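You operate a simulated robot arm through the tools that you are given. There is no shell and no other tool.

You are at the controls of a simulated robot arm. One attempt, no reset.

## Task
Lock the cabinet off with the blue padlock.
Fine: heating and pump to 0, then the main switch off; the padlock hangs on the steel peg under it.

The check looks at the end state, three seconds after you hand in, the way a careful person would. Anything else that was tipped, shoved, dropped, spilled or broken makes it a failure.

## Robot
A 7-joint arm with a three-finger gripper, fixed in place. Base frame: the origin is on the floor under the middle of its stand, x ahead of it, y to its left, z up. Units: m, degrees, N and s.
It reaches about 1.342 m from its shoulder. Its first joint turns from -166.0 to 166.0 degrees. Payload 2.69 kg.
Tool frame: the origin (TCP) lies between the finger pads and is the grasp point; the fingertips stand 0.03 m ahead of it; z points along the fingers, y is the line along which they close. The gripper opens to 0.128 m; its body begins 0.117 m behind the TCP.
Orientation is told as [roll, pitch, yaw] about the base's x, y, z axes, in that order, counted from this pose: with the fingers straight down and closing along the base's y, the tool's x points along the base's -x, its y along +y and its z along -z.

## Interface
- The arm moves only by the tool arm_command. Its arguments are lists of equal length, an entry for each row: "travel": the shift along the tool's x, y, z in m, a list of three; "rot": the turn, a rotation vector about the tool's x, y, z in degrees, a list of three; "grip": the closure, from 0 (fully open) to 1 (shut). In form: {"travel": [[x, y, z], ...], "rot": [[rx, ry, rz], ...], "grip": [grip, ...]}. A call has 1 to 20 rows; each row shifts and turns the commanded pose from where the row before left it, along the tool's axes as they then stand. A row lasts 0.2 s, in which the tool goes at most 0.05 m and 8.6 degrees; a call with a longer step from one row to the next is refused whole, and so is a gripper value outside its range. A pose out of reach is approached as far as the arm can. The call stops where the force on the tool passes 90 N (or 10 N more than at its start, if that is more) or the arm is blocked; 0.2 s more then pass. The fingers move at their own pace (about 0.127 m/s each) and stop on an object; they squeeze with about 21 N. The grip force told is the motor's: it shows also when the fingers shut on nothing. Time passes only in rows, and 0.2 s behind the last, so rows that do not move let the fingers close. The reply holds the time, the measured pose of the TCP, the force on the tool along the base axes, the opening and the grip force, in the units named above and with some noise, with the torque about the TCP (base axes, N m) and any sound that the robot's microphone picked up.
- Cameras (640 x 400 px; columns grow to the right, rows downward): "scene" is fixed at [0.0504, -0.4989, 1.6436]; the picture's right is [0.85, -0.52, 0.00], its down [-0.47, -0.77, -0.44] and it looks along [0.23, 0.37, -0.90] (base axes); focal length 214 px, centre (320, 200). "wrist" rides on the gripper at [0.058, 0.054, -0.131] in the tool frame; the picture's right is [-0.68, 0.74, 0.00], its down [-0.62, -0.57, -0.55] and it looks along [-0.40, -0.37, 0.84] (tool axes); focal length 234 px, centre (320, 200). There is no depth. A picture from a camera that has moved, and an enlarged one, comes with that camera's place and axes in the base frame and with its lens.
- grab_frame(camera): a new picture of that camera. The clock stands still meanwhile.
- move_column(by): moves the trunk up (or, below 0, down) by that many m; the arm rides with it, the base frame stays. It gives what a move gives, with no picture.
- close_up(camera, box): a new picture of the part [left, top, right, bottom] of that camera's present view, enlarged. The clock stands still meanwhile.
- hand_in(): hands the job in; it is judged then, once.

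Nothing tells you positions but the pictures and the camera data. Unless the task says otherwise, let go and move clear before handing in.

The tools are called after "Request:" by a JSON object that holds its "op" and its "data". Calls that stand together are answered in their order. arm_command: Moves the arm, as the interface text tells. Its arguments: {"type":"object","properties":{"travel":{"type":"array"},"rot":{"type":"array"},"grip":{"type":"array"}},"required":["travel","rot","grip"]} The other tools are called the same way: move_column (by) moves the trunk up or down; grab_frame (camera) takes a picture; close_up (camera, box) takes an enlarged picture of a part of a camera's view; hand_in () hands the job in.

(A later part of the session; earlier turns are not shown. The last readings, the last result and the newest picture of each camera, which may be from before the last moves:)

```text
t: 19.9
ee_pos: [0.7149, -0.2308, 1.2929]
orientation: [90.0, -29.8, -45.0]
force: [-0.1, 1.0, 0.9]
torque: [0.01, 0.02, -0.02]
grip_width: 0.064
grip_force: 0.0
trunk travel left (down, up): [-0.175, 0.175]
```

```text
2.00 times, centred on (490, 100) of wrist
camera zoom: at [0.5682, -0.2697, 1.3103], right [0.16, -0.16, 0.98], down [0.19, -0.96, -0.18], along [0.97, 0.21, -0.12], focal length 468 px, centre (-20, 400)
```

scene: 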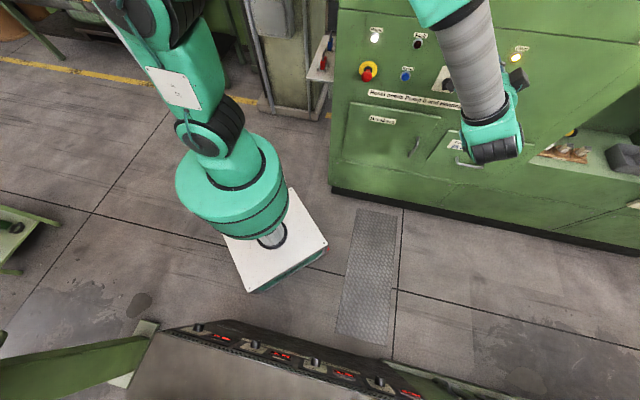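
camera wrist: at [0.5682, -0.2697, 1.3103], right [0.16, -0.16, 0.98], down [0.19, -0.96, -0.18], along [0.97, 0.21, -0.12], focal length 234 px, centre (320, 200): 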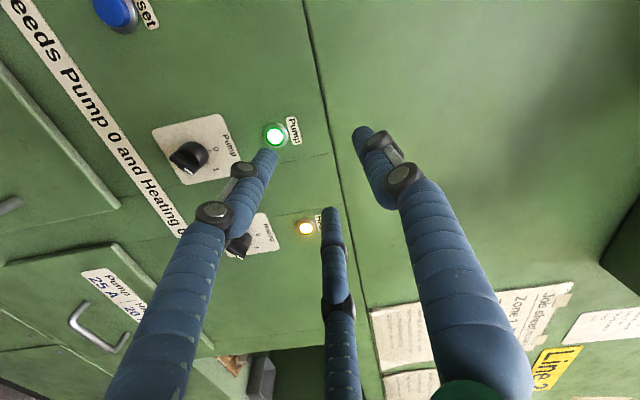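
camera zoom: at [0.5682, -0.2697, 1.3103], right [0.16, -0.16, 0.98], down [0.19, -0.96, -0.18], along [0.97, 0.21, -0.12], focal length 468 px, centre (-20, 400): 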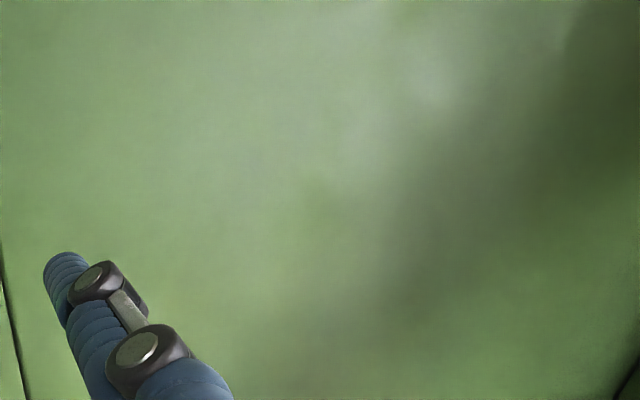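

Knob axes measured: pump e≈0.671, z≈1.125; heating e≈0.8225, z≈1.125; bar front at n≈0.465 with a 60° step between 0 and 1. I move in front of the heating knob first.

Request:
{"op": "arm_command", "data": {"travel": [[-0.00985, -0.04446, 0.0086], [-0.00985, -0.04446, 0.0086], [-0.00985, -0.04446, 0.0086], [-0.00985, -0.04446, 0.0086], [-0.00985, -0.04446, 0.0086], [0, 0, 0]], "rot": [[0, 0, 0], [0, 0, 0], [0, 0, 0], [0, 0, 0], [0, 0, 0], [0, 0, 0]], "grip": [0.5, 0.5, 0.5, 0.5, 0.5, 0.5]}}

Request:
{"op": "grab_frame", "data": {"camera": "wrist"}}

Request:
{"op": "close_up", "data": {"camera": "wrist", "box": [230, 90, 410, 240]}}

Request:
{"op": "grab_frame", "data": {"camera": "scene"}}

```text
t: 21.3
ee_pos: [0.8514, -0.3098, 1.1212]
orientation: [89.7, -29.6, -44.8]
force: [0.6, -0.3, -0.4]
torque: [0.04, -0.06, 0.07]
grip_width: 0.0643
grip_force: 0.0
trunk travel left (down, up): [-0.175, 0.175]
```

```text
taken
camera wrist: at [0.7063, -0.3488, 1.1399], right [0.16, -0.16, 0.97], down [0.19, -0.96, -0.18], along [0.97, 0.21, -0.13], focal length 234 px, centre (320, 200)
```

wrist: 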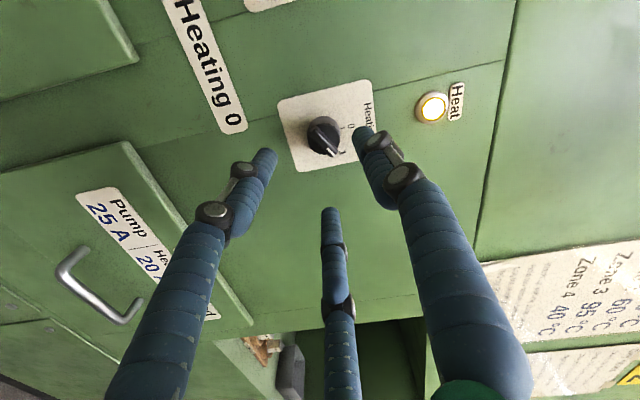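

```text
2.67 times, centred on (320, 165) of wrist
camera zoom: at [0.7063, -0.3488, 1.1399], right [0.16, -0.16, 0.97], down [0.19, -0.96, -0.18], along [0.97, 0.21, -0.13], focal length 624 px, centre (320, 293)
```

zoom: 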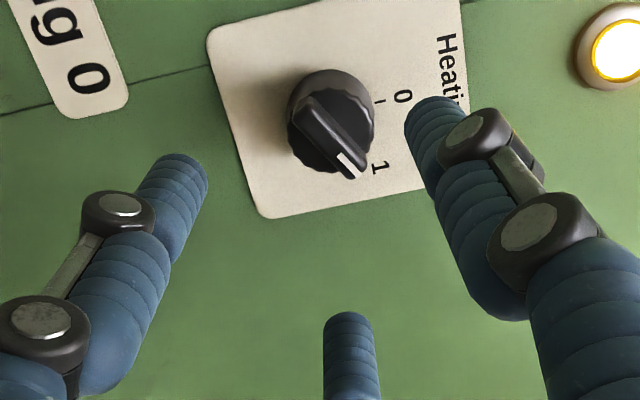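

```text
taken
```

scene: 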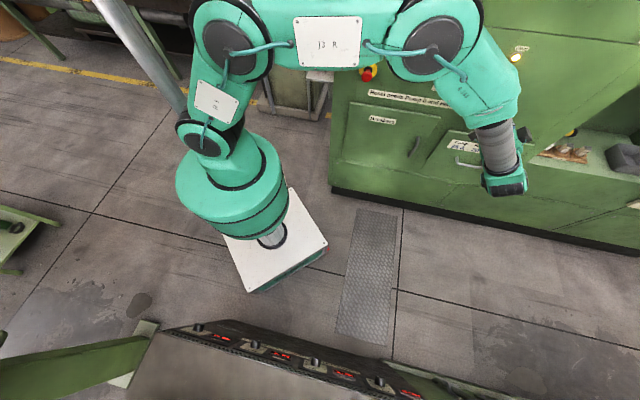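

The knob is centred to within a few mm (I'm about 5 mm low); knob front at n≈0.465. I correct the height, go in so the fingertips overlap the bar, and close.

Request:
{"op": "arm_command", "data": {"travel": [[-0.0025, 0.0043, 0.02], [0, 0, 0.022], [0, 0, 0.021], [0, 0, 0]], "rot": [[0, 0, 0], [0, 0, 0], [0, 0, 0], [0, 0, 0]], "grip": [0.5, 0.5, 0.5, 0.5]}}

Request:
{"op": "close_up", "data": {"camera": "wrist", "box": [230, 60, 410, 240]}}

```text
t: 22.3
ee_pos: [0.8974, -0.2645, 1.1281]
orientation: [89.7, -29.7, -44.8]
force: [0.9, 0.0, -0.3]
torque: [0.0, 0.01, 0.01]
grip_width: 0.0638
grip_force: 0.1
trunk travel left (down, up): [-0.175, 0.175]
```

```text
2.22 times, centred on (320, 150) of wrist
camera zoom: at [0.7514, -0.3032, 1.1457], right [0.16, -0.15, 0.97], down [0.19, -0.96, -0.18], along [0.97, 0.21, -0.13], focal length 520 px, centre (320, 311)
```

zoom: 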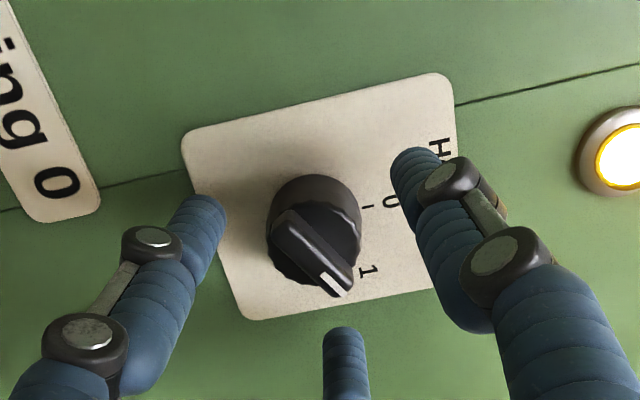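

The knob sits between the fingers with the bar across the closing line. Closing now.

Request:
{"op": "arm_command", "data": {"travel": [[0, 0, 0], [0, 0, 0], [0, 0, 0], [0, 0, 0]], "rot": [[0, 0, 0], [0, 0, 0], [0, 0, 0], [0, 0, 0]], "grip": [1, 1, 1, 1]}}

Request:
{"op": "close_up", "data": {"camera": "wrist", "box": [230, 60, 410, 240]}}

```text
t: 23.3
ee_pos: [0.8969, -0.2644, 1.1246]
orientation: [89.5, -29.6, -44.7]
force: [-13.7, 5.8, -12.1]
torque: [-0.21, 0.21, 0.53]
grip_width: 0.0313
grip_force: 44.7
trunk travel left (down, up): [-0.175, 0.175]
```

```text
2.22 times, centred on (320, 150) of wrist
camera zoom: at [0.7504, -0.3029, 1.1444], right [0.16, -0.15, 0.97], down [0.19, -0.96, -0.18], along [0.97, 0.21, -0.13], focal length 520 px, centre (320, 311)
```

zoom: 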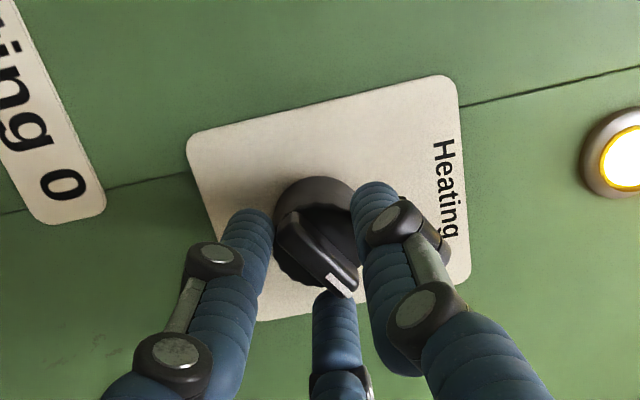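

The gripper holds the knob's round skirt (31 mm). There's a slight sideways load, so I ease 3 mm along tool x and begin turning counter-clockwise toward 0.

Request:
{"op": "arm_command", "data": {"travel": [[0.003, 0, 0], [0, 0, 0], [0, 0, 0], [0, 0, 0], [0, 0, 0]], "rot": [[0, 0, 0], [0, 0, -7.5], [0, 0, -7.5], [0, 0, -7.5], [0, 0, -7.5]], "grip": [1, 1, 1, 1, 1]}}

Request:
{"op": "close_up", "data": {"camera": "wrist", "box": [230, 60, 410, 240]}}

```text
t: 24.5
ee_pos: [0.8963, -0.2641, 1.1255]
orientation: [89.5, -59.8, -44.5]
force: [-0.1, -7.0, -6.7]
torque: [-0.11, 0.1, -0.55]
grip_width: 0.0312
grip_force: 44.7
trunk travel left (down, up): [-0.175, 0.175]
```

```text
2.22 times, centred on (320, 150) of wrist
camera zoom: at [0.7507, -0.3032, 1.1029], right [-0.21, 0.21, 0.95], down [0.18, -0.95, 0.25], along [0.96, 0.22, 0.16], focal length 520 px, centre (320, 311)
```

zoom: 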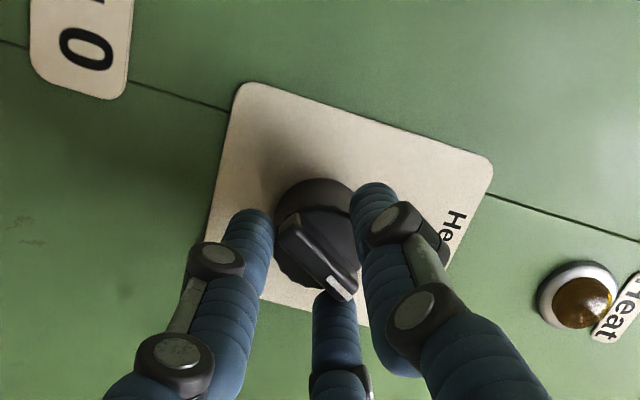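

The heat lamp has gone dark and the knob follows the fingers. I turn the remaining 30°.

Request:
{"op": "arm_command", "data": {"travel": [[0, 0, 0], [0, 0, 0], [0, 0, 0], [0, 0, 0], [0, 0, 0]], "rot": [[0, 0, -7.5], [0, 0, -7.5], [0, 0, -7.5], [0, 0, -7.5], [0, 0, 0]], "grip": [1, 1, 1, 1, 1]}}

Request:
{"op": "close_up", "data": {"camera": "wrist", "box": [230, 60, 410, 240]}}

```text
t: 25.7
ee_pos: [0.8956, -0.2629, 1.1261]
orientation: [43.0, -89.7, 2.0]
force: [2.0, -8.8, -4.8]
torque: [-0.1, 0.05, -0.15]
grip_width: 0.0309
grip_force: 45.1
trunk travel left (down, up): [-0.175, 0.175]
```

```text
2.22 times, centred on (320, 150) of wrist
camera zoom: at [0.766, -0.3188, 1.0682], right [-0.52, 0.52, 0.68], down [0.02, -0.79, 0.62], along [0.86, 0.33, 0.4], focal length 520 px, centre (320, 311)
```

zoom: 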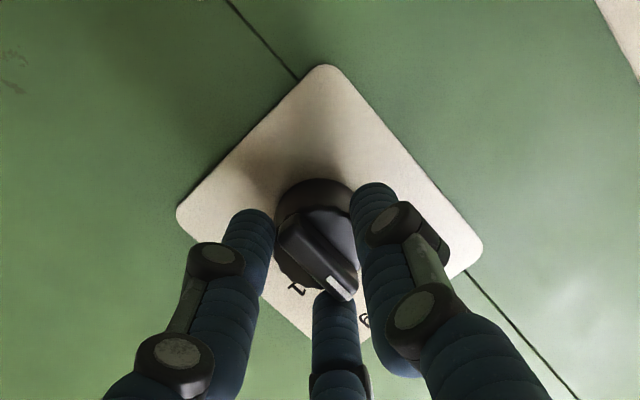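

I've turned 60°. I release, back away a few cm and check the pointer.

Request:
{"op": "arm_command", "data": {"travel": [[0, 0, 0], [0, 0, 0], [0, 0, 0], [0, 0, -0.03], [0, 0, -0.03], [0, 0, -0.03]], "rot": [[0, 0, 0], [0, 0, 0], [0, 0, 0], [0, 0, 0], [0, 0, 0], [0, 0, 0]], "grip": [0.5, 0.5, 0.5, 0.5, 0.5, 0.5]}}

Request:
{"op": "grab_frame", "data": {"camera": "wrist"}}

Request:
{"op": "close_up", "data": {"camera": "wrist", "box": [230, 60, 410, 240]}}

Request:
{"op": "grab_frame", "data": {"camera": "scene"}}

```text
t: 27.1
ee_pos: [0.8309, -0.3264, 1.1253]
orientation: [54.3, -89.5, -9.4]
force: [0.9, 0.4, 0.2]
torque: [0.01, -0.07, -0.02]
grip_width: 0.064
grip_force: 0.1
trunk travel left (down, up): [-0.175, 0.175]
```

```text
taken
camera wrist: at [0.701, -0.3814, 1.0681], right [-0.52, 0.52, 0.68], down [0.02, -0.79, 0.61], along [0.86, 0.33, 0.4], focal length 234 px, centre (320, 200)
```

wrist: 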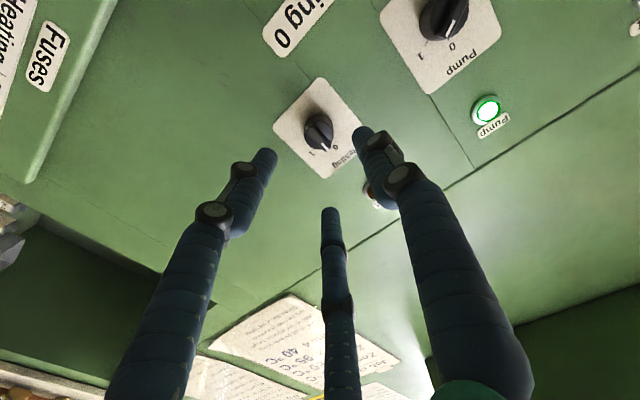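

```text
2.22 times, centred on (320, 150) of wrist
camera zoom: at [0.701, -0.3814, 1.0681], right [-0.52, 0.52, 0.68], down [0.02, -0.79, 0.61], along [0.86, 0.33, 0.4], focal length 520 px, centre (320, 311)
```

zoom: 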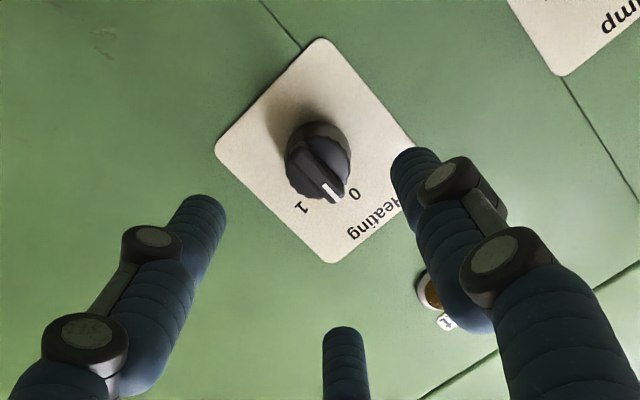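

```text
taken
```

scene: 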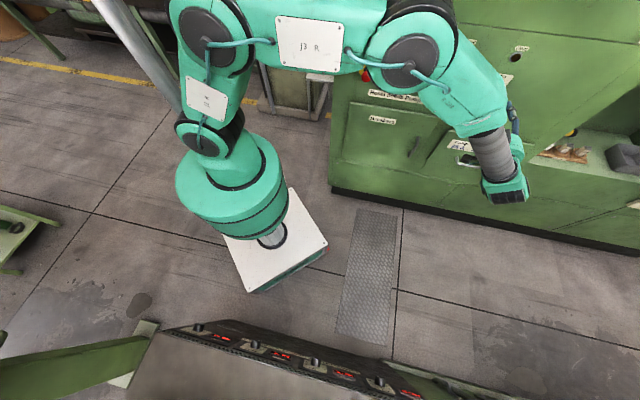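

The heat lamp is off, but the pointer may be a few degrees short of "0". I'll zoom in more to check the angle.

Request:
{"op": "close_up", "data": {"camera": "wrist", "box": [290, 90, 360, 170]}}

Request:
{"op": "close_up", "data": {"camera": "wrist", "box": [400, 0, 500, 90]}}

```text
5.00 times, centred on (325, 130) of wrist
camera zoom: at [0.701, -0.3814, 1.0681], right [-0.52, 0.52, 0.68], down [0.02, -0.79, 0.61], along [0.86, 0.33, 0.4], focal length 1171 px, centre (295, 550)
```

zoom: 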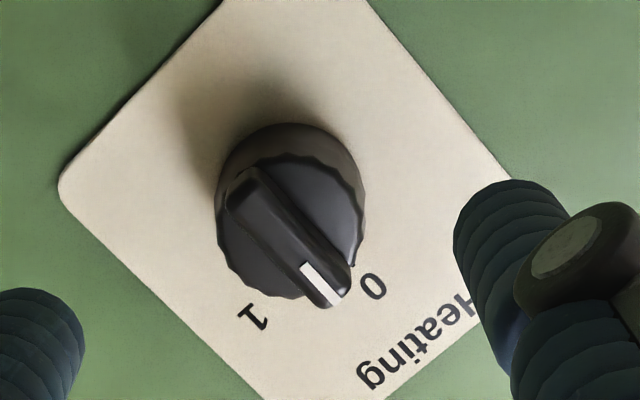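

```text
4.44 times, centred on (450, 45) of wrist
camera zoom: at [0.701, -0.3814, 1.0681], right [-0.52, 0.52, 0.68], down [0.02, -0.79, 0.61], along [0.86, 0.33, 0.4], focal length 1041 px, centre (-258, 889)
```

zoom: 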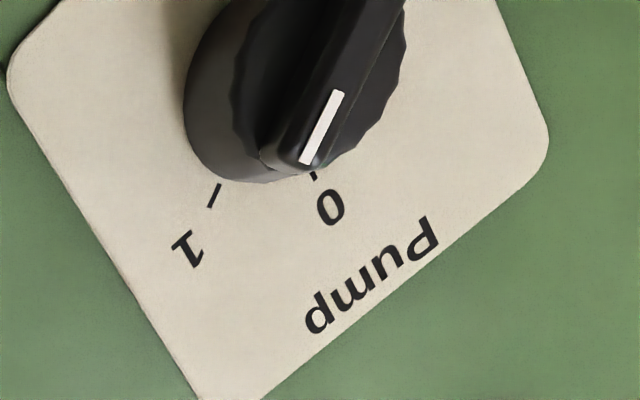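

Pointer edges are parallel to the plate sides, so heating is at 0. Now I twist the tool back by 60° and shift left to the pump knob.

Request:
{"op": "arm_command", "data": {"travel": [[0, 0, 0], [0, 0, 0], [0, 0, 0], [0, 0, 0], [0, 0, 0], [0, 0, 0], [0, 0, 0], [0, 0, 0], [0.0319, 0.0184, 0.007], [0.0319, 0.0184, 0.007], [0.0319, 0.0184, 0.007], [0.0319, 0.0184, 0.007], [0, 0, 0]], "rot": [[0, 0, 7.5], [0, 0, 7.5], [0, 0, 7.5], [0, 0, 7.5], [0, 0, 7.5], [0, 0, 7.5], [0, 0, 7.5], [0, 0, 7.5], [0, 0, 0], [0, 0, 0], [0, 0, 0], [0, 0, 0], [0, 0, 0]], "grip": [0.5, 0.5, 0.5, 0.5, 0.5, 0.5, 0.5, 0.5, 0.5, 0.5, 0.5, 0.5, 0.5]}}

Request:
{"op": "grab_frame", "data": {"camera": "wrist"}}

Request:
{"op": "close_up", "data": {"camera": "wrist", "box": [230, 90, 410, 240]}}

```text
t: 29.9
ee_pos: [0.7466, -0.2005, 1.1282]
orientation: [89.7, -29.7, -44.7]
force: [-0.1, 0.4, -0.2]
torque: [-0.07, 0.03, -0.02]
grip_width: 0.0641
grip_force: 0.0
trunk travel left (down, up): [-0.175, 0.175]
```

```text
taken
camera wrist: at [0.6004, -0.2394, 1.1464], right [0.16, -0.15, 0.97], down [0.19, -0.96, -0.18], along [0.97, 0.21, -0.13], focal length 234 px, centre (320, 200)
```

wrist: 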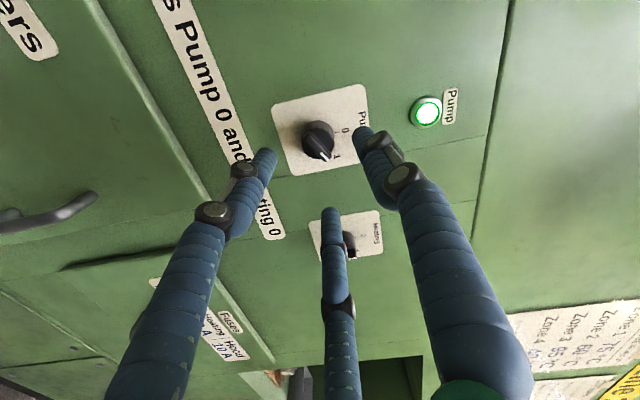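

```text
2.67 times, centred on (320, 165) of wrist
camera zoom: at [0.6004, -0.2394, 1.1464], right [0.16, -0.15, 0.97], down [0.19, -0.96, -0.18], along [0.97, 0.21, -0.13], focal length 624 px, centre (320, 293)
```

zoom: 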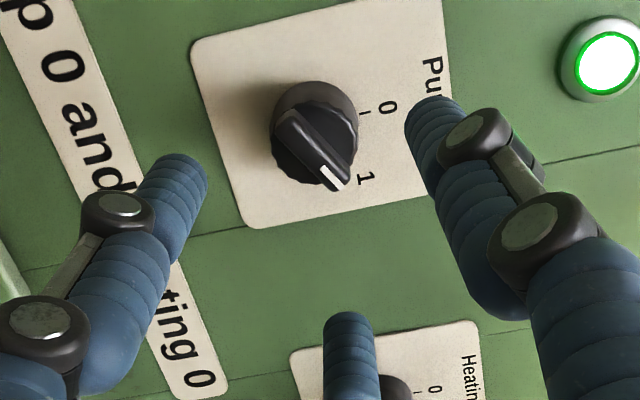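

Centred on the pump knob within ~2 mm. I go in, close, and turn 60° counter-clockwise as before.

Request:
{"op": "arm_command", "data": {"travel": [[0.0021, -0.0017, 0.02], [0, 0, 0.0207], [0, 0, 0.0207], [0, 0, 0], [0, 0, 0], [0, 0, 0], [0, 0, 0], [0, 0, 0]], "rot": [[0, 0, 0], [0, 0, 0], [0, 0, 0], [0, 0, 0], [0, 0, 0], [0, 0, 0], [0, 0, 0], [0, 0, 0]], "grip": [0.5, 0.5, 0.5, 0.5, 1, 1, 1, 1]}}

Request:
{"op": "close_up", "data": {"camera": "wrist", "box": [230, 60, 410, 240]}}

```text
t: 31.7
ee_pos: [0.7903, -0.1564, 1.1255]
orientation: [89.8, -29.9, -44.8]
force: [-0.1, 8.0, 6.9]
torque: [0.18, -0.26, 0.42]
grip_width: 0.031
grip_force: 44.5
trunk travel left (down, up): [-0.175, 0.175]
```

```text
2.22 times, centred on (320, 150) of wrist
camera zoom: at [0.6436, -0.1961, 1.1439], right [0.16, -0.15, 0.98], down [0.19, -0.96, -0.18], along [0.97, 0.21, -0.12], focal length 520 px, centre (320, 311)
```

zoom: 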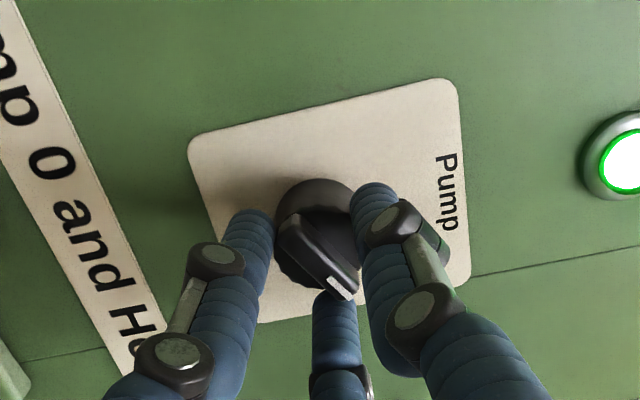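

The knob is gripped well (31 mm, small side load). Turning 60° to 0.

Request:
{"op": "arm_command", "data": {"travel": [[0, 0, 0], [0, 0, 0], [0, 0, 0], [0, 0, 0], [0, 0, 0], [0, 0, 0], [0, 0, 0], [0, 0, 0], [0, 0, 0]], "rot": [[0, 0, -7.5], [0, 0, -7.5], [0, 0, -7.5], [0, 0, -7.5], [0, 0, -7.5], [0, 0, -7.5], [0, 0, -7.5], [0, 0, -7.5], [0, 0, 0]], "grip": [1, 1, 1, 1, 1, 1, 1, 1, 1]}}

Request:
{"op": "arm_command", "data": {"travel": [[0, 0, 0], [0, 0, 0], [0, 0, 0], [0, 0, -0.03], [0, 0, -0.03], [0, 0, -0.03]], "rot": [[0, 0, 0], [0, 0, 0], [0, 0, 0], [0, 0, 0], [0, 0, 0], [0, 0, 0]], "grip": [0.5, 0.5, 0.5, 0.5, 0.5, 0.5]}}

Request:
{"op": "grab_frame", "data": {"camera": "wrist"}}

Request:
{"op": "close_up", "data": {"camera": "wrist", "box": [290, 90, 360, 170]}}

Request:
{"op": "grab_frame", "data": {"camera": "scene"}}

```text
t: 33.7
ee_pos: [0.7896, -0.1568, 1.1249]
orientation: [26.7, -89.8, 18.5]
force: [2.2, 8.6, 22.0]
torque: [0.51, -0.49, 0.08]
grip_width: 0.031
grip_force: 45.0
trunk travel left (down, up): [-0.175, 0.175]
```

```text
t: 35.1
ee_pos: [0.7262, -0.2215, 1.1241]
orientation: [49.3, -89.5, -4.4]
force: [-0.3, -0.3, -0.4]
torque: [0.02, 0.02, 0.02]
grip_width: 0.0645
grip_force: 0.0
trunk travel left (down, up): [-0.175, 0.175]
```

```text
taken
camera wrist: at [0.5963, -0.2769, 1.0669], right [-0.52, 0.52, 0.68], down [0.02, -0.79, 0.62], along [0.86, 0.33, 0.4], focal length 234 px, centre (320, 200)
```

wrist: 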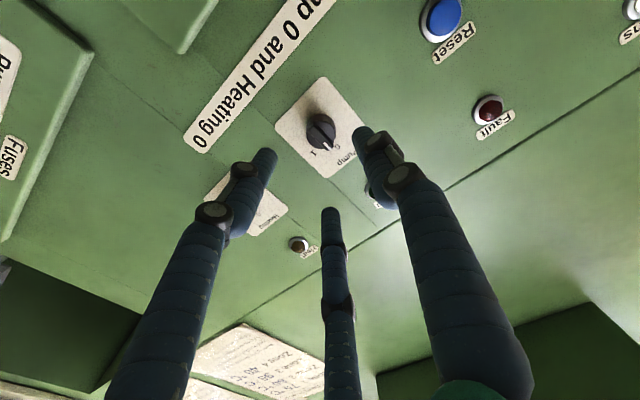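

```text
5.00 times, centred on (325, 130) of wrist
camera zoom: at [0.5963, -0.2769, 1.0669], right [-0.52, 0.52, 0.68], down [0.02, -0.79, 0.62], along [0.86, 0.33, 0.4], focal length 1171 px, centre (295, 550)
```

zoom: 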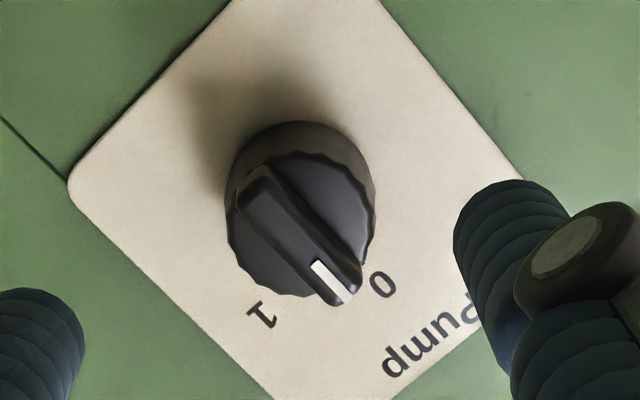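

```text
taken
```

scene: 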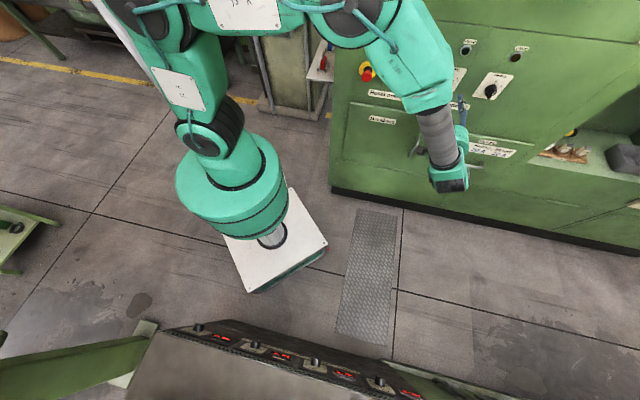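

Both lamps are dark and both pointers stand at 0. Next is the main switch: I raise the tool, tip it back to vertical, and travel left.

Request:
{"op": "arm_command", "data": {"travel": [[-0.0425, 0, -0.005], [-0.0425, 0, -0.005], [-0.0425, 0, 0], [-0.0425, 0, 0], [0, 0, 0], [0, 0, 0], [0, 0, 0], [0, 0, 0], [0, 0, 0], [0, 0, 0], [0, 0, 0], [0, 0, 0], [0, 0, 0], [0, 0, 0], [0, 0, 0]], "rot": [[0, 0, 0], [0, 0, 0], [0, 0, 0], [0, 0, 0], [0, 8.18, 0], [0, 8.18, 0], [0, 8.18, 0], [0, 8.18, 0], [0, 8.18, 0], [0, 8.18, 0], [0, 8.18, 0], [0, 8.18, 0], [0, 8.18, 0], [0, 8.18, 0], [0, 8.18, 0]], "grip": [0.5, 0.5, 0.5, 0.5, 0.5, 0.5, 0.5, 0.5, 0.5, 0.5, 0.5, 0.5, 0.5, 0.5, 0.5]}}

```text
t: 38.3
ee_pos: [0.7217, -0.2297, 1.2939]
orientation: [0.3, 0.4, 45.0]
force: [-0.4, 0.1, 0.5]
torque: [0.05, -0.01, 0.01]
grip_width: 0.0637
grip_force: 0.1
trunk travel left (down, up): [-0.175, 0.175]
```

Tool is vertical again at e≈0.67, n≈0.35. Now left along the panel and, once past e≈0.4, rising and rounding the corner.

Request:
{"op": "arm_command", "data": {"travel": [[0, 0.045, 0], [0, 0.045, 0], [0, 0.045, 0], [0, 0.045, 0], [0, 0.045, 0], [0, 0.045, 0], [0, 0.03, -0.035], [0, 0.03, -0.035], [0, 0.03, -0.035], [0, 0.03, -0.035], [0, 0.03, -0.035], [0, 0.03, -0.035], [-0.003, 0.04, 0], [-0.003, 0.04, 0], [-0.003, 0.04, 0]], "rot": [[0, 0, 0], [0, 0, 0], [0, 0, 0], [0, 0, 0], [0, 0, 0], [0, 0, 0], [0, 0, 0], [0, 0, 0], [0, 0, 0], [0, 0, 0], [0, 0, 0], [0, 0, 0], [0, 0, 0], [0, 0, 0], [0, 0, 0]], "grip": [0.5, 0.5, 0.5, 0.5, 0.5, 0.5, 0.5, 0.5, 0.5, 0.5, 0.5, 0.5, 0.5, 0.5, 0.5]}}

```text
t: 41.5
ee_pos: [0.3233, 0.1805, 1.5076]
orientation: [0.3, 0.2, 45.0]
force: [0.3, -0.3, -0.7]
torque: [0.0, -0.01, 0.02]
grip_width: 0.0642
grip_force: 0.0
trunk travel left (down, up): [-0.175, 0.175]
```

At e≈0.10, n≈0.36. I continue out past the corner and then tip the tool to point at the cabinet's left wall, with the fingers closed for pushing.

Request:
{"op": "arm_command", "data": {"travel": [[-0.0377, 0.023, 0], [-0.0377, 0.023, 0], [-0.0377, 0.023, 0], [-0.0377, 0.023, 0], [-0.0377, 0.023, 0], [-0.0377, 0.023, 0], [-0.0377, 0.023, 0], [0, 0, 0], [0, 0, 0], [0, 0, 0], [0, 0, 0], [0, 0, 0], [0, 0, 0], [0, 0, 0], [0, 0, 0], [0, 0, 0], [0, 0, 0], [0, 0, 0]], "rot": [[0, 0, 0], [0, 0, 0], [0, 0, 0], [0, 0, 0], [0, 0, 0], [0, 0, 0], [0, 0, 0], [8.18, 0, 0], [8.18, 0, 0], [8.18, 0, 0], [8.18, 0, 0], [8.18, 0, 0], [8.18, 0, 0], [8.18, 0, 0], [8.18, 0, 0], [8.18, 0, 0], [8.18, 0, 0], [8.18, 0, 0]], "grip": [0.5, 0.5, 0.5, 0.5, 0.5, 0.5, 0.5, 1, 1, 1, 1, 1, 1, 1, 1, 1, 1, 1]}}

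Request:
{"op": "grab_frame", "data": {"camera": "wrist"}}

Request:
{"op": "grab_frame", "data": {"camera": "scene"}}

```text
t: 44.7
ee_pos: [0.4002, 0.4118, 1.6038]
orientation: [-57.3, -9.0, 42.4]
force: [0.1, -0.5, -0.1]
torque: [0.07, 0.05, 0.05]
grip_width: 0.0023
grip_force: 20.4
trunk travel left (down, up): [-0.175, 0.175]
stopped in row 15: the arm was blocked; the commanded pose is now the measured one
```

```text
taken
camera wrist: at [0.2613, 0.4728, 1.6214], right [0.3, 0.81, -0.51], down [0.26, 0.45, 0.86], along [0.92, -0.38, -0.07], focal length 234 px, centre (320, 200)
```

wrist: 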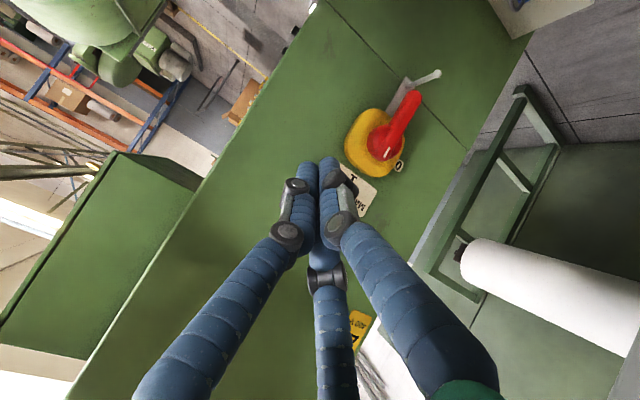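

```text
taken
```

scene: 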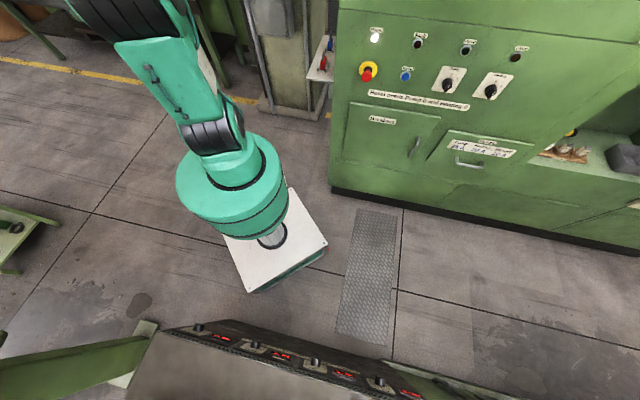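

The arm reached a joint limit while tipping (no contact), with the tool about 57° from vertical — that tilt is enough to reach the lever. The view shows the main switch clearly at 1. I straighten the small twist and move to a point outside the lever's rear side.

Request:
{"op": "arm_command", "data": {"travel": [[0, 0, 0], [0, 0, 0], [-0.03066, 0.01239, 0.02787], [-0.03066, 0.01239, 0.02787], [-0.03066, 0.01239, 0.02787], [-0.03066, 0.01239, 0.02787], [-0.03066, 0.01239, 0.02787], [-0.03066, 0.01239, 0.02787], [-0.03066, 0.01239, 0.02787]], "rot": [[0, 0, -5.4], [0, 0, -5.4], [0, 0, 0], [0, 0, 0], [0, 0, 0], [0, 0, 0], [0, 0, 0], [0, 0, 0], [0, 0, 0]], "grip": [1, 1, 1, 1, 1, 1, 1, 1, 1]}}

Request:
{"op": "grab_frame", "data": {"camera": "wrist"}}

Request:
{"op": "grab_frame", "data": {"camera": "scene"}}

```text
t: 46.7
ee_pos: [0.6257, 0.5008, 1.4209]
orientation: [-58.0, 0.7, 48.6]
force: [0.1, -0.7, 0.9]
torque: [0.07, 0.03, 0.07]
grip_width: 0.0022
grip_force: 21.2
trunk travel left (down, up): [-0.175, 0.175]
```

```text
taken
camera wrist: at [0.4837, 0.5486, 1.4455], right [0.15, 0.76, -0.63], down [0.29, 0.58, 0.76], along [0.95, -0.29, -0.13], focal length 234 px, centre (320, 200)
```

wrist: 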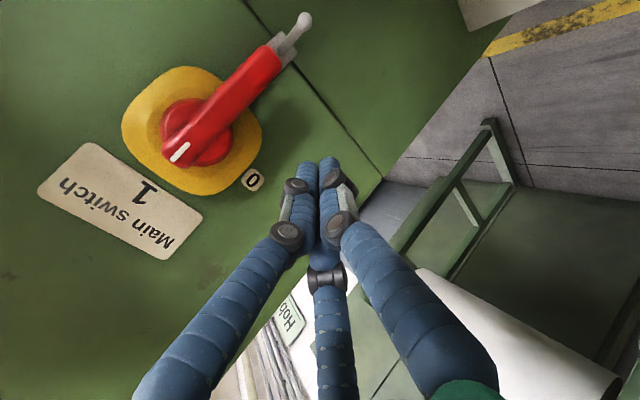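

```text
taken
```

scene: 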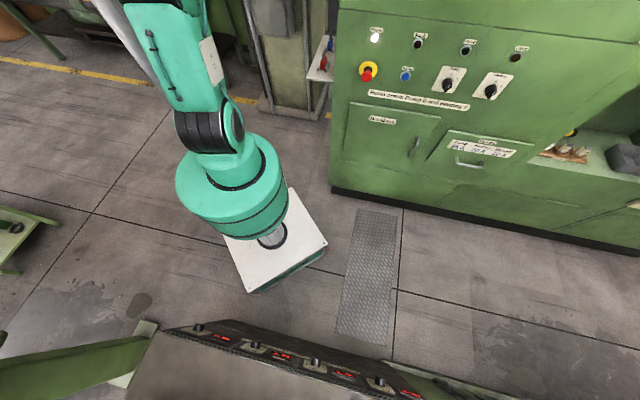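

The tool now sits just behind (rear side of) the lever with fingers closed; hub at n≈0.722, z≈1.434, lever hanging down. I advance the fingertips next to the lever, below the yellow plate, then look before pushing.

Request:
{"op": "arm_command", "data": {"travel": [[0, 0, 0.042], [0, 0, 0.042], [0, 0, 0.04], [0, 0, 0]], "rot": [[0, 0, 0], [0, 0, 0], [0, 0, 0], [0, 0, 0]], "grip": [1, 1, 1, 1]}}

Request:
{"op": "grab_frame", "data": {"camera": "wrist"}}

Request:
{"op": "close_up", "data": {"camera": "wrist", "box": [160, 0, 380, 240]}}

```text
t: 47.7
ee_pos: [0.7053, 0.4308, 1.3533]
orientation: [-58.1, 0.8, 48.7]
force: [1.2, -0.4, -0.1]
torque: [0.02, -0.02, 0.0]
grip_width: 0.0024
grip_force: 21.2
trunk travel left (down, up): [-0.175, 0.175]
```

```text
taken
camera wrist: at [0.5625, 0.4779, 1.3783], right [0.15, 0.76, -0.63], down [0.29, 0.58, 0.76], along [0.95, -0.29, -0.13], focal length 234 px, centre (320, 200)
```

wrist: 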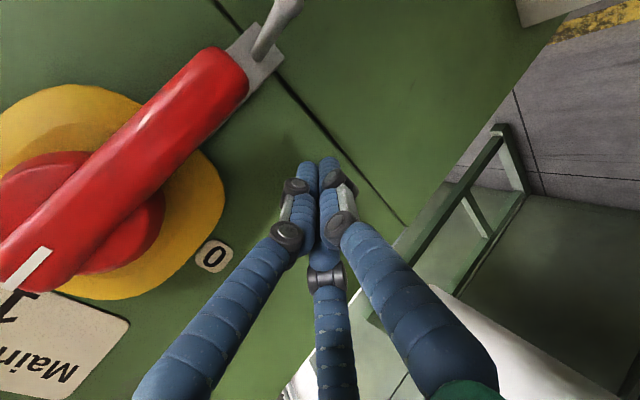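

```text
1.67 times, centred on (270, 120) of wrist
camera zoom: at [0.5625, 0.4779, 1.3783], right [0.15, 0.76, -0.63], down [0.29, 0.58, 0.76], along [0.95, -0.29, -0.13], focal length 390 px, centre (403, 333)
```

zoom: 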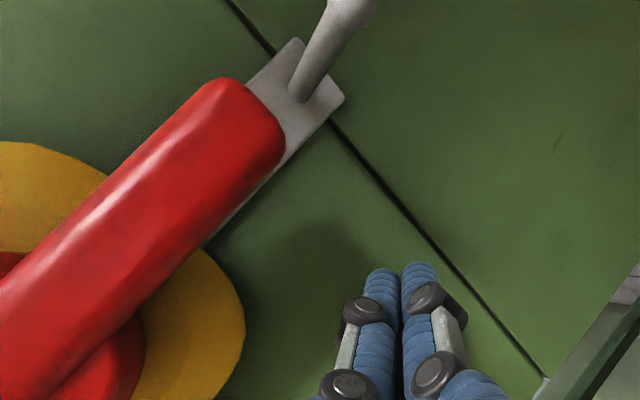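

Fingertips are beside the lever, about 4 cm clear of its flank at n≈0.735. I push toward the front along the lever's arc (first ~40°).

Request:
{"op": "arm_command", "data": {"travel": [[0.0231, -0.0001, -0.0018], [0.0231, -0.0001, -0.0018], [0.0139, 0.0048, 0.002], [0.0147, 0.0026, 0.0006], [0.0149, 0.0004, -0.0009], [0.0146, -0.0017, -0.0021], [0, 0, 0]], "rot": [[0, 0, 0], [0, 0, 0], [0, 0, 0], [0, 0, 0], [0, 0, 0], [0, 0, 0], [0, 0, 0]], "grip": [1, 1, 1, 1, 1, 1, 1]}}

Request:
{"op": "grab_frame", "data": {"camera": "wrist"}}

```text
t: 49.3
ee_pos: [0.6307, 0.3569, 1.352]
orientation: [-58.1, 0.8, 48.7]
force: [-0.4, 0.1, 0.1]
torque: [-0.01, 0.02, 0.02]
grip_width: 0.0025
grip_force: 21.0
trunk travel left (down, up): [-0.175, 0.175]
```

```text
taken
camera wrist: at [0.4883, 0.4045, 1.3771], right [0.15, 0.76, -0.63], down [0.29, 0.58, 0.76], along [0.95, -0.3, -0.13], focal length 234 px, centre (320, 200)
```

wrist: 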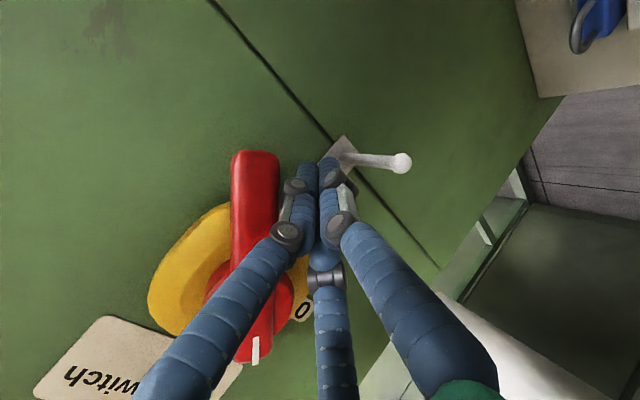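

The lever follows freely, roughly half way round already. Continuing the arc to about 80°.

Request:
{"op": "arm_command", "data": {"travel": [[0.014, -0.004, -0.0035], [0.0128, -0.0059, -0.0046], [0.0114, -0.0077, -0.0057], [0.0095, -0.0094, -0.0066], [0, 0, 0]], "rot": [[0, 0, 0], [0, 0, 0], [0, 0, 0], [0, 0, 0], [0, 0, 0]], "grip": [1, 1, 1, 1, 1]}}

Request:
{"op": "grab_frame", "data": {"camera": "wrist"}}

```text
t: 50.5
ee_pos: [0.5964, 0.3232, 1.3859]
orientation: [-58.1, 0.8, 48.7]
force: [-0.2, -0.1, 0.8]
torque: [0.01, 0.05, -0.01]
grip_width: 0.0023
grip_force: 21.2
trunk travel left (down, up): [-0.175, 0.175]
```

```text
taken
camera wrist: at [0.4552, 0.3709, 1.4115], right [0.15, 0.76, -0.63], down [0.29, 0.58, 0.76], along [0.95, -0.3, -0.13], focal length 234 px, centre (320, 200)
```

wrist: 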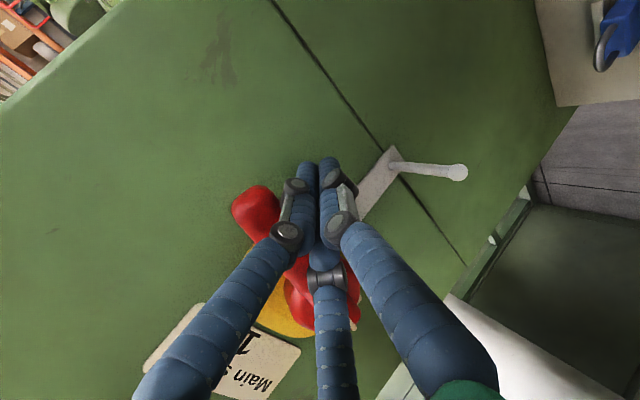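

The lever is at roughly 84°, nearly level. I push the last few degrees gently.

Request:
{"op": "arm_command", "data": {"travel": [[0.0038, -0.0054, -0.0036], [0.0037, -0.0053, -0.0036], [0.0015, -0.0029, -0.002], [0, 0, 0]], "rot": [[0, 0, 0], [0, 0, 0], [0, 0, 0], [0, 0, 0]], "grip": [1, 1, 1, 1]}}

Request:
{"op": "grab_frame", "data": {"camera": "wrist"}}

Request:
{"op": "close_up", "data": {"camera": "scene", "box": [320, 0, 560, 150]}}

```text
t: 51.5
ee_pos: [0.591, 0.3161, 1.4044]
orientation: [-58.1, 0.9, 48.9]
force: [0.1, -0.6, 0.1]
torque: [0.02, 0.01, -0.02]
grip_width: 0.0022
grip_force: 21.0
trunk travel left (down, up): [-0.175, 0.175]
```

```text
taken
camera wrist: at [0.4489, 0.3648, 1.428], right [0.15, 0.76, -0.63], down [0.29, 0.58, 0.76], along [0.95, -0.29, -0.13], focal length 234 px, centre (320, 200)
```

wrist: 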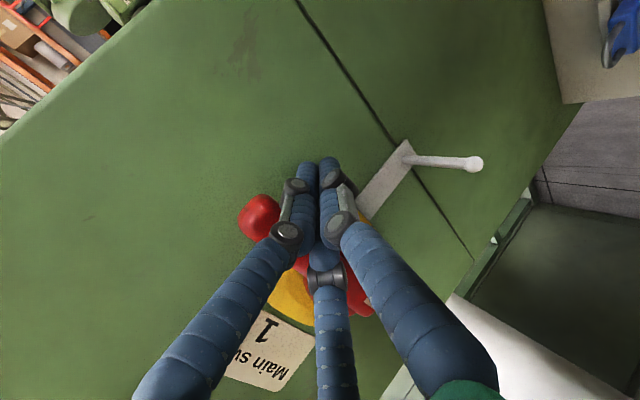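

```text
2.67 times, centred on (440, 75) of scene
camera zoom: at [0.0504, -0.4989, 1.6436], right [0.85, -0.52, 0.0], down [-0.47, -0.77, -0.44], along [0.23, 0.37, -0.9], focal length 572 px, centre (0, 533)
```

zoom: 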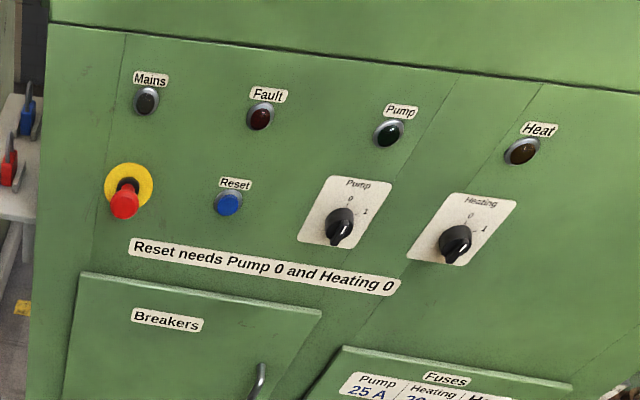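

The mains lamp is now out — all lamps are dark. I drop away from the lever, back out, and check that it sits at 0.

Request:
{"op": "arm_command", "data": {"travel": [[0, 0.017, 0.0106], [0, 0, -0.04], [0, 0, -0.045], [0, 0, -0.045], [0, 0, 0]], "rot": [[0, 0, 0], [0, 0, 0], [0, 0, 0], [0, 0, 0], [0, 0, 0]], "grip": [1, 1, 1, 1, 1]}}

Request:
{"op": "grab_frame", "data": {"camera": "wrist"}}

```text
t: 52.7
ee_pos: [0.5075, 0.3917, 1.4519]
orientation: [-58.1, 0.9, 48.7]
force: [-0.5, -0.7, -0.5]
torque: [0.01, -0.02, -0.02]
grip_width: 0.0021
grip_force: 21.5
trunk travel left (down, up): [-0.175, 0.175]
```

```text
taken
camera wrist: at [0.3658, 0.4397, 1.4766], right [0.15, 0.76, -0.63], down [0.29, 0.58, 0.76], along [0.95, -0.3, -0.13], focal length 234 px, centre (320, 200)
```

wrist: 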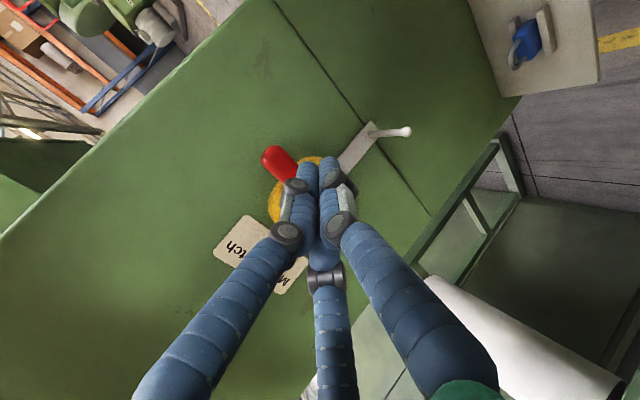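

All good so far; I shift the tool toward the rear so the camera can see the switch position and the peg.

Request:
{"op": "arm_command", "data": {"travel": [[-0.04, 0.0046, 0.0058], [-0.04, 0.0046, 0.0058], [-0.04, 0.0046, 0.0058], [-0.04, 0.0046, 0.0058], [0, 0, 0]], "rot": [[0, 0, 0], [0, 0, 0], [0, 0, 0], [0, 0, 0], [0, 0, 0]], "grip": [1, 1, 1, 1, 1]}}

Request:
{"op": "grab_frame", "data": {"camera": "wrist"}}

Request:
{"op": "close_up", "data": {"camera": "wrist", "box": [40, 0, 360, 220]}}

```text
t: 53.9
ee_pos: [0.6228, 0.5052, 1.4213]
orientation: [-58.1, 0.9, 48.7]
force: [0.4, 1.1, -1.2]
torque: [-0.07, -0.03, -0.09]
grip_width: 0.0022
grip_force: 20.9
trunk travel left (down, up): [-0.175, 0.175]
```

```text
taken
camera wrist: at [0.4796, 0.552, 1.4457], right [0.15, 0.76, -0.64], down [0.29, 0.58, 0.76], along [0.95, -0.3, -0.13], focal length 234 px, centre (320, 200)
```

wrist: 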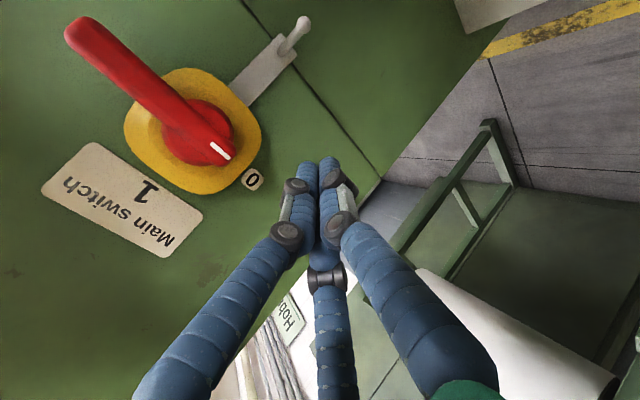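

```text
1.82 times, centred on (200, 110) of wrist
camera zoom: at [0.4796, 0.552, 1.4457], right [0.15, 0.76, -0.64], down [0.29, 0.58, 0.76], along [0.95, -0.3, -0.13], focal length 426 px, centre (538, 364)
```

zoom: 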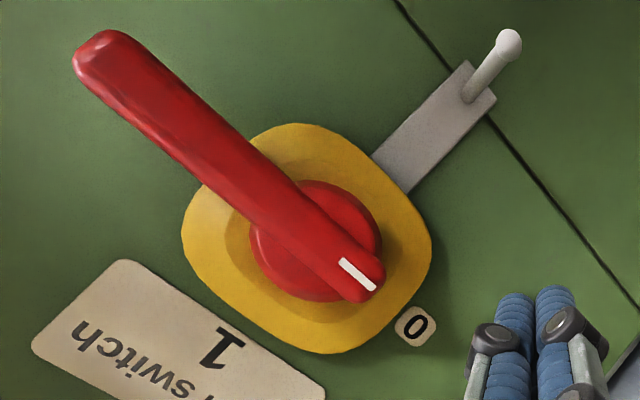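

The main switch pointer sits at 0 and the lever is level along the cabinet. Next I twist the tool 90° about its own axis so the fingers close along the padlock's width (with the camera above).

Request:
{"op": "arm_command", "data": {"travel": [[0, 0, 0], [0, 0, 0], [0, 0, 0], [0, 0, 0], [0, 0, 0], [0, 0, 0], [0, 0, 0], [0, 0, 0], [0, 0, 0], [0, 0, 0], [0, 0, 0], [0, 0, 0], [0, 0, 0]], "rot": [[0, 0, -8.18], [0, 0, -8.18], [0, 0, -8.18], [0, 0, -8.18], [0, 0, -8.18], [0, 0, -8.18], [0, 0, -8.18], [0, 0, -8.18], [0, 0, -8.18], [0, 0, -8.18], [0, 0, -8.18], [-3.14, 0, 1.96], [0, 0, 0]], "grip": [1, 1, 1, 1, 1, 1, 1, 1, 1, 1, 1, 1, 1]}}

Request:
{"op": "grab_frame", "data": {"camera": "wrist"}}

Request:
{"op": "grab_frame", "data": {"camera": "scene"}}

```text
t: 56.7
ee_pos: [0.6214, 0.504, 1.4213]
orientation: [1.6, 58.1, 136.4]
force: [-0.6, -0.2, -0.4]
torque: [-0.02, -0.01, -0.01]
grip_width: 0.0023
grip_force: 21.1
trunk travel left (down, up): [-0.175, 0.175]
```

```text
taken
camera wrist: at [0.5297, 0.5239, 1.5413], right [-0.78, -0.27, -0.56], down [-0.16, 0.96, -0.24], along [0.61, -0.1, -0.79], focal length 234 px, centre (320, 200)
```

wrist: 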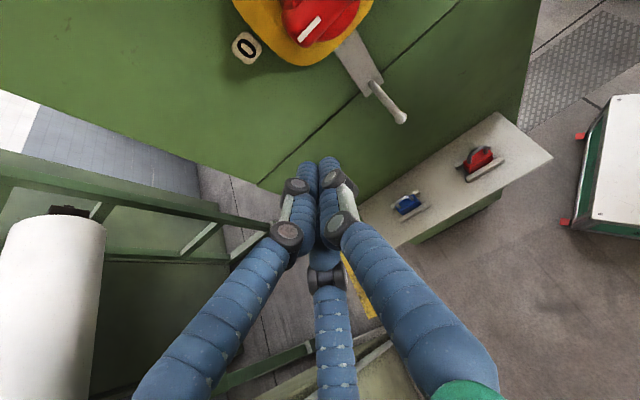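

```text
taken
```

scene: 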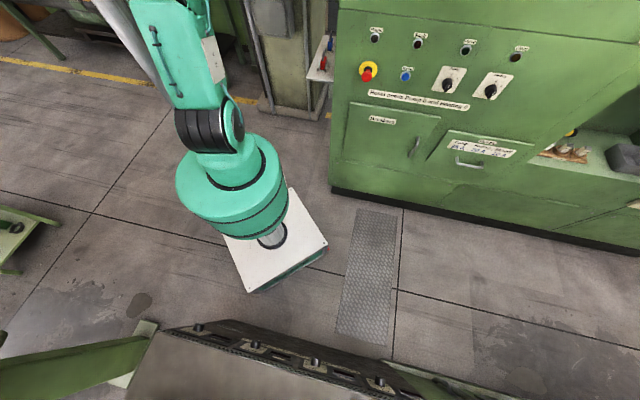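

The twist succeeded and this view is excellent: peg in the upper middle, both padlocks right. I'll enlarge to refine peg and blue padlock coordinates.

Request:
{"op": "close_up", "data": {"camera": "wrist", "box": [330, 60, 430, 140]}}

Request:
{"op": "close_up", "data": {"camera": "wrist", "box": [370, 170, 450, 230]}}

Request:
{"op": "close_up", "data": {"camera": "wrist", "box": [360, 100, 560, 250]}}

```text
5.00 times, centred on (380, 100) of wrist
camera zoom: at [0.5297, 0.5239, 1.5413], right [-0.78, -0.27, -0.56], down [-0.16, 0.96, -0.24], along [0.61, -0.1, -0.79], focal length 1171 px, centre (20, 700)
```

zoom: 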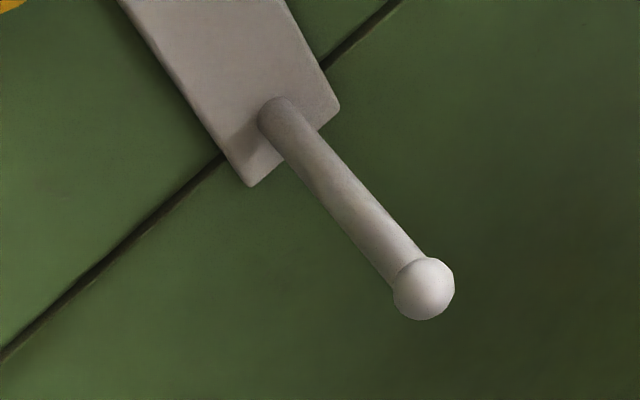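

```text
6.67 times, centred on (410, 200) of wrist
camera zoom: at [0.5297, 0.5239, 1.5413], right [-0.78, -0.27, -0.56], down [-0.16, 0.96, -0.24], along [0.61, -0.1, -0.79], focal length 1561 px, centre (-280, 200)
```

zoom: 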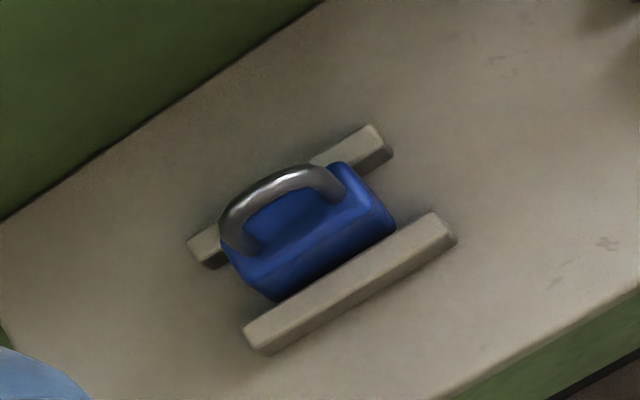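

```text
2.67 times, centred on (460, 175) of wrist
camera zoom: at [0.5297, 0.5239, 1.5413], right [-0.78, -0.27, -0.56], down [-0.16, 0.96, -0.24], along [0.61, -0.1, -0.79], focal length 624 px, centre (-53, 267)
```

zoom: 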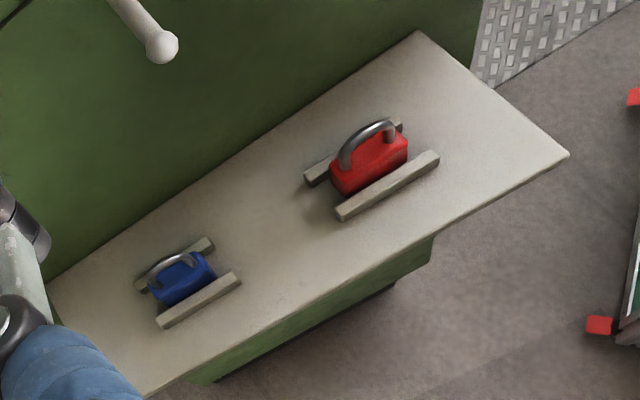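

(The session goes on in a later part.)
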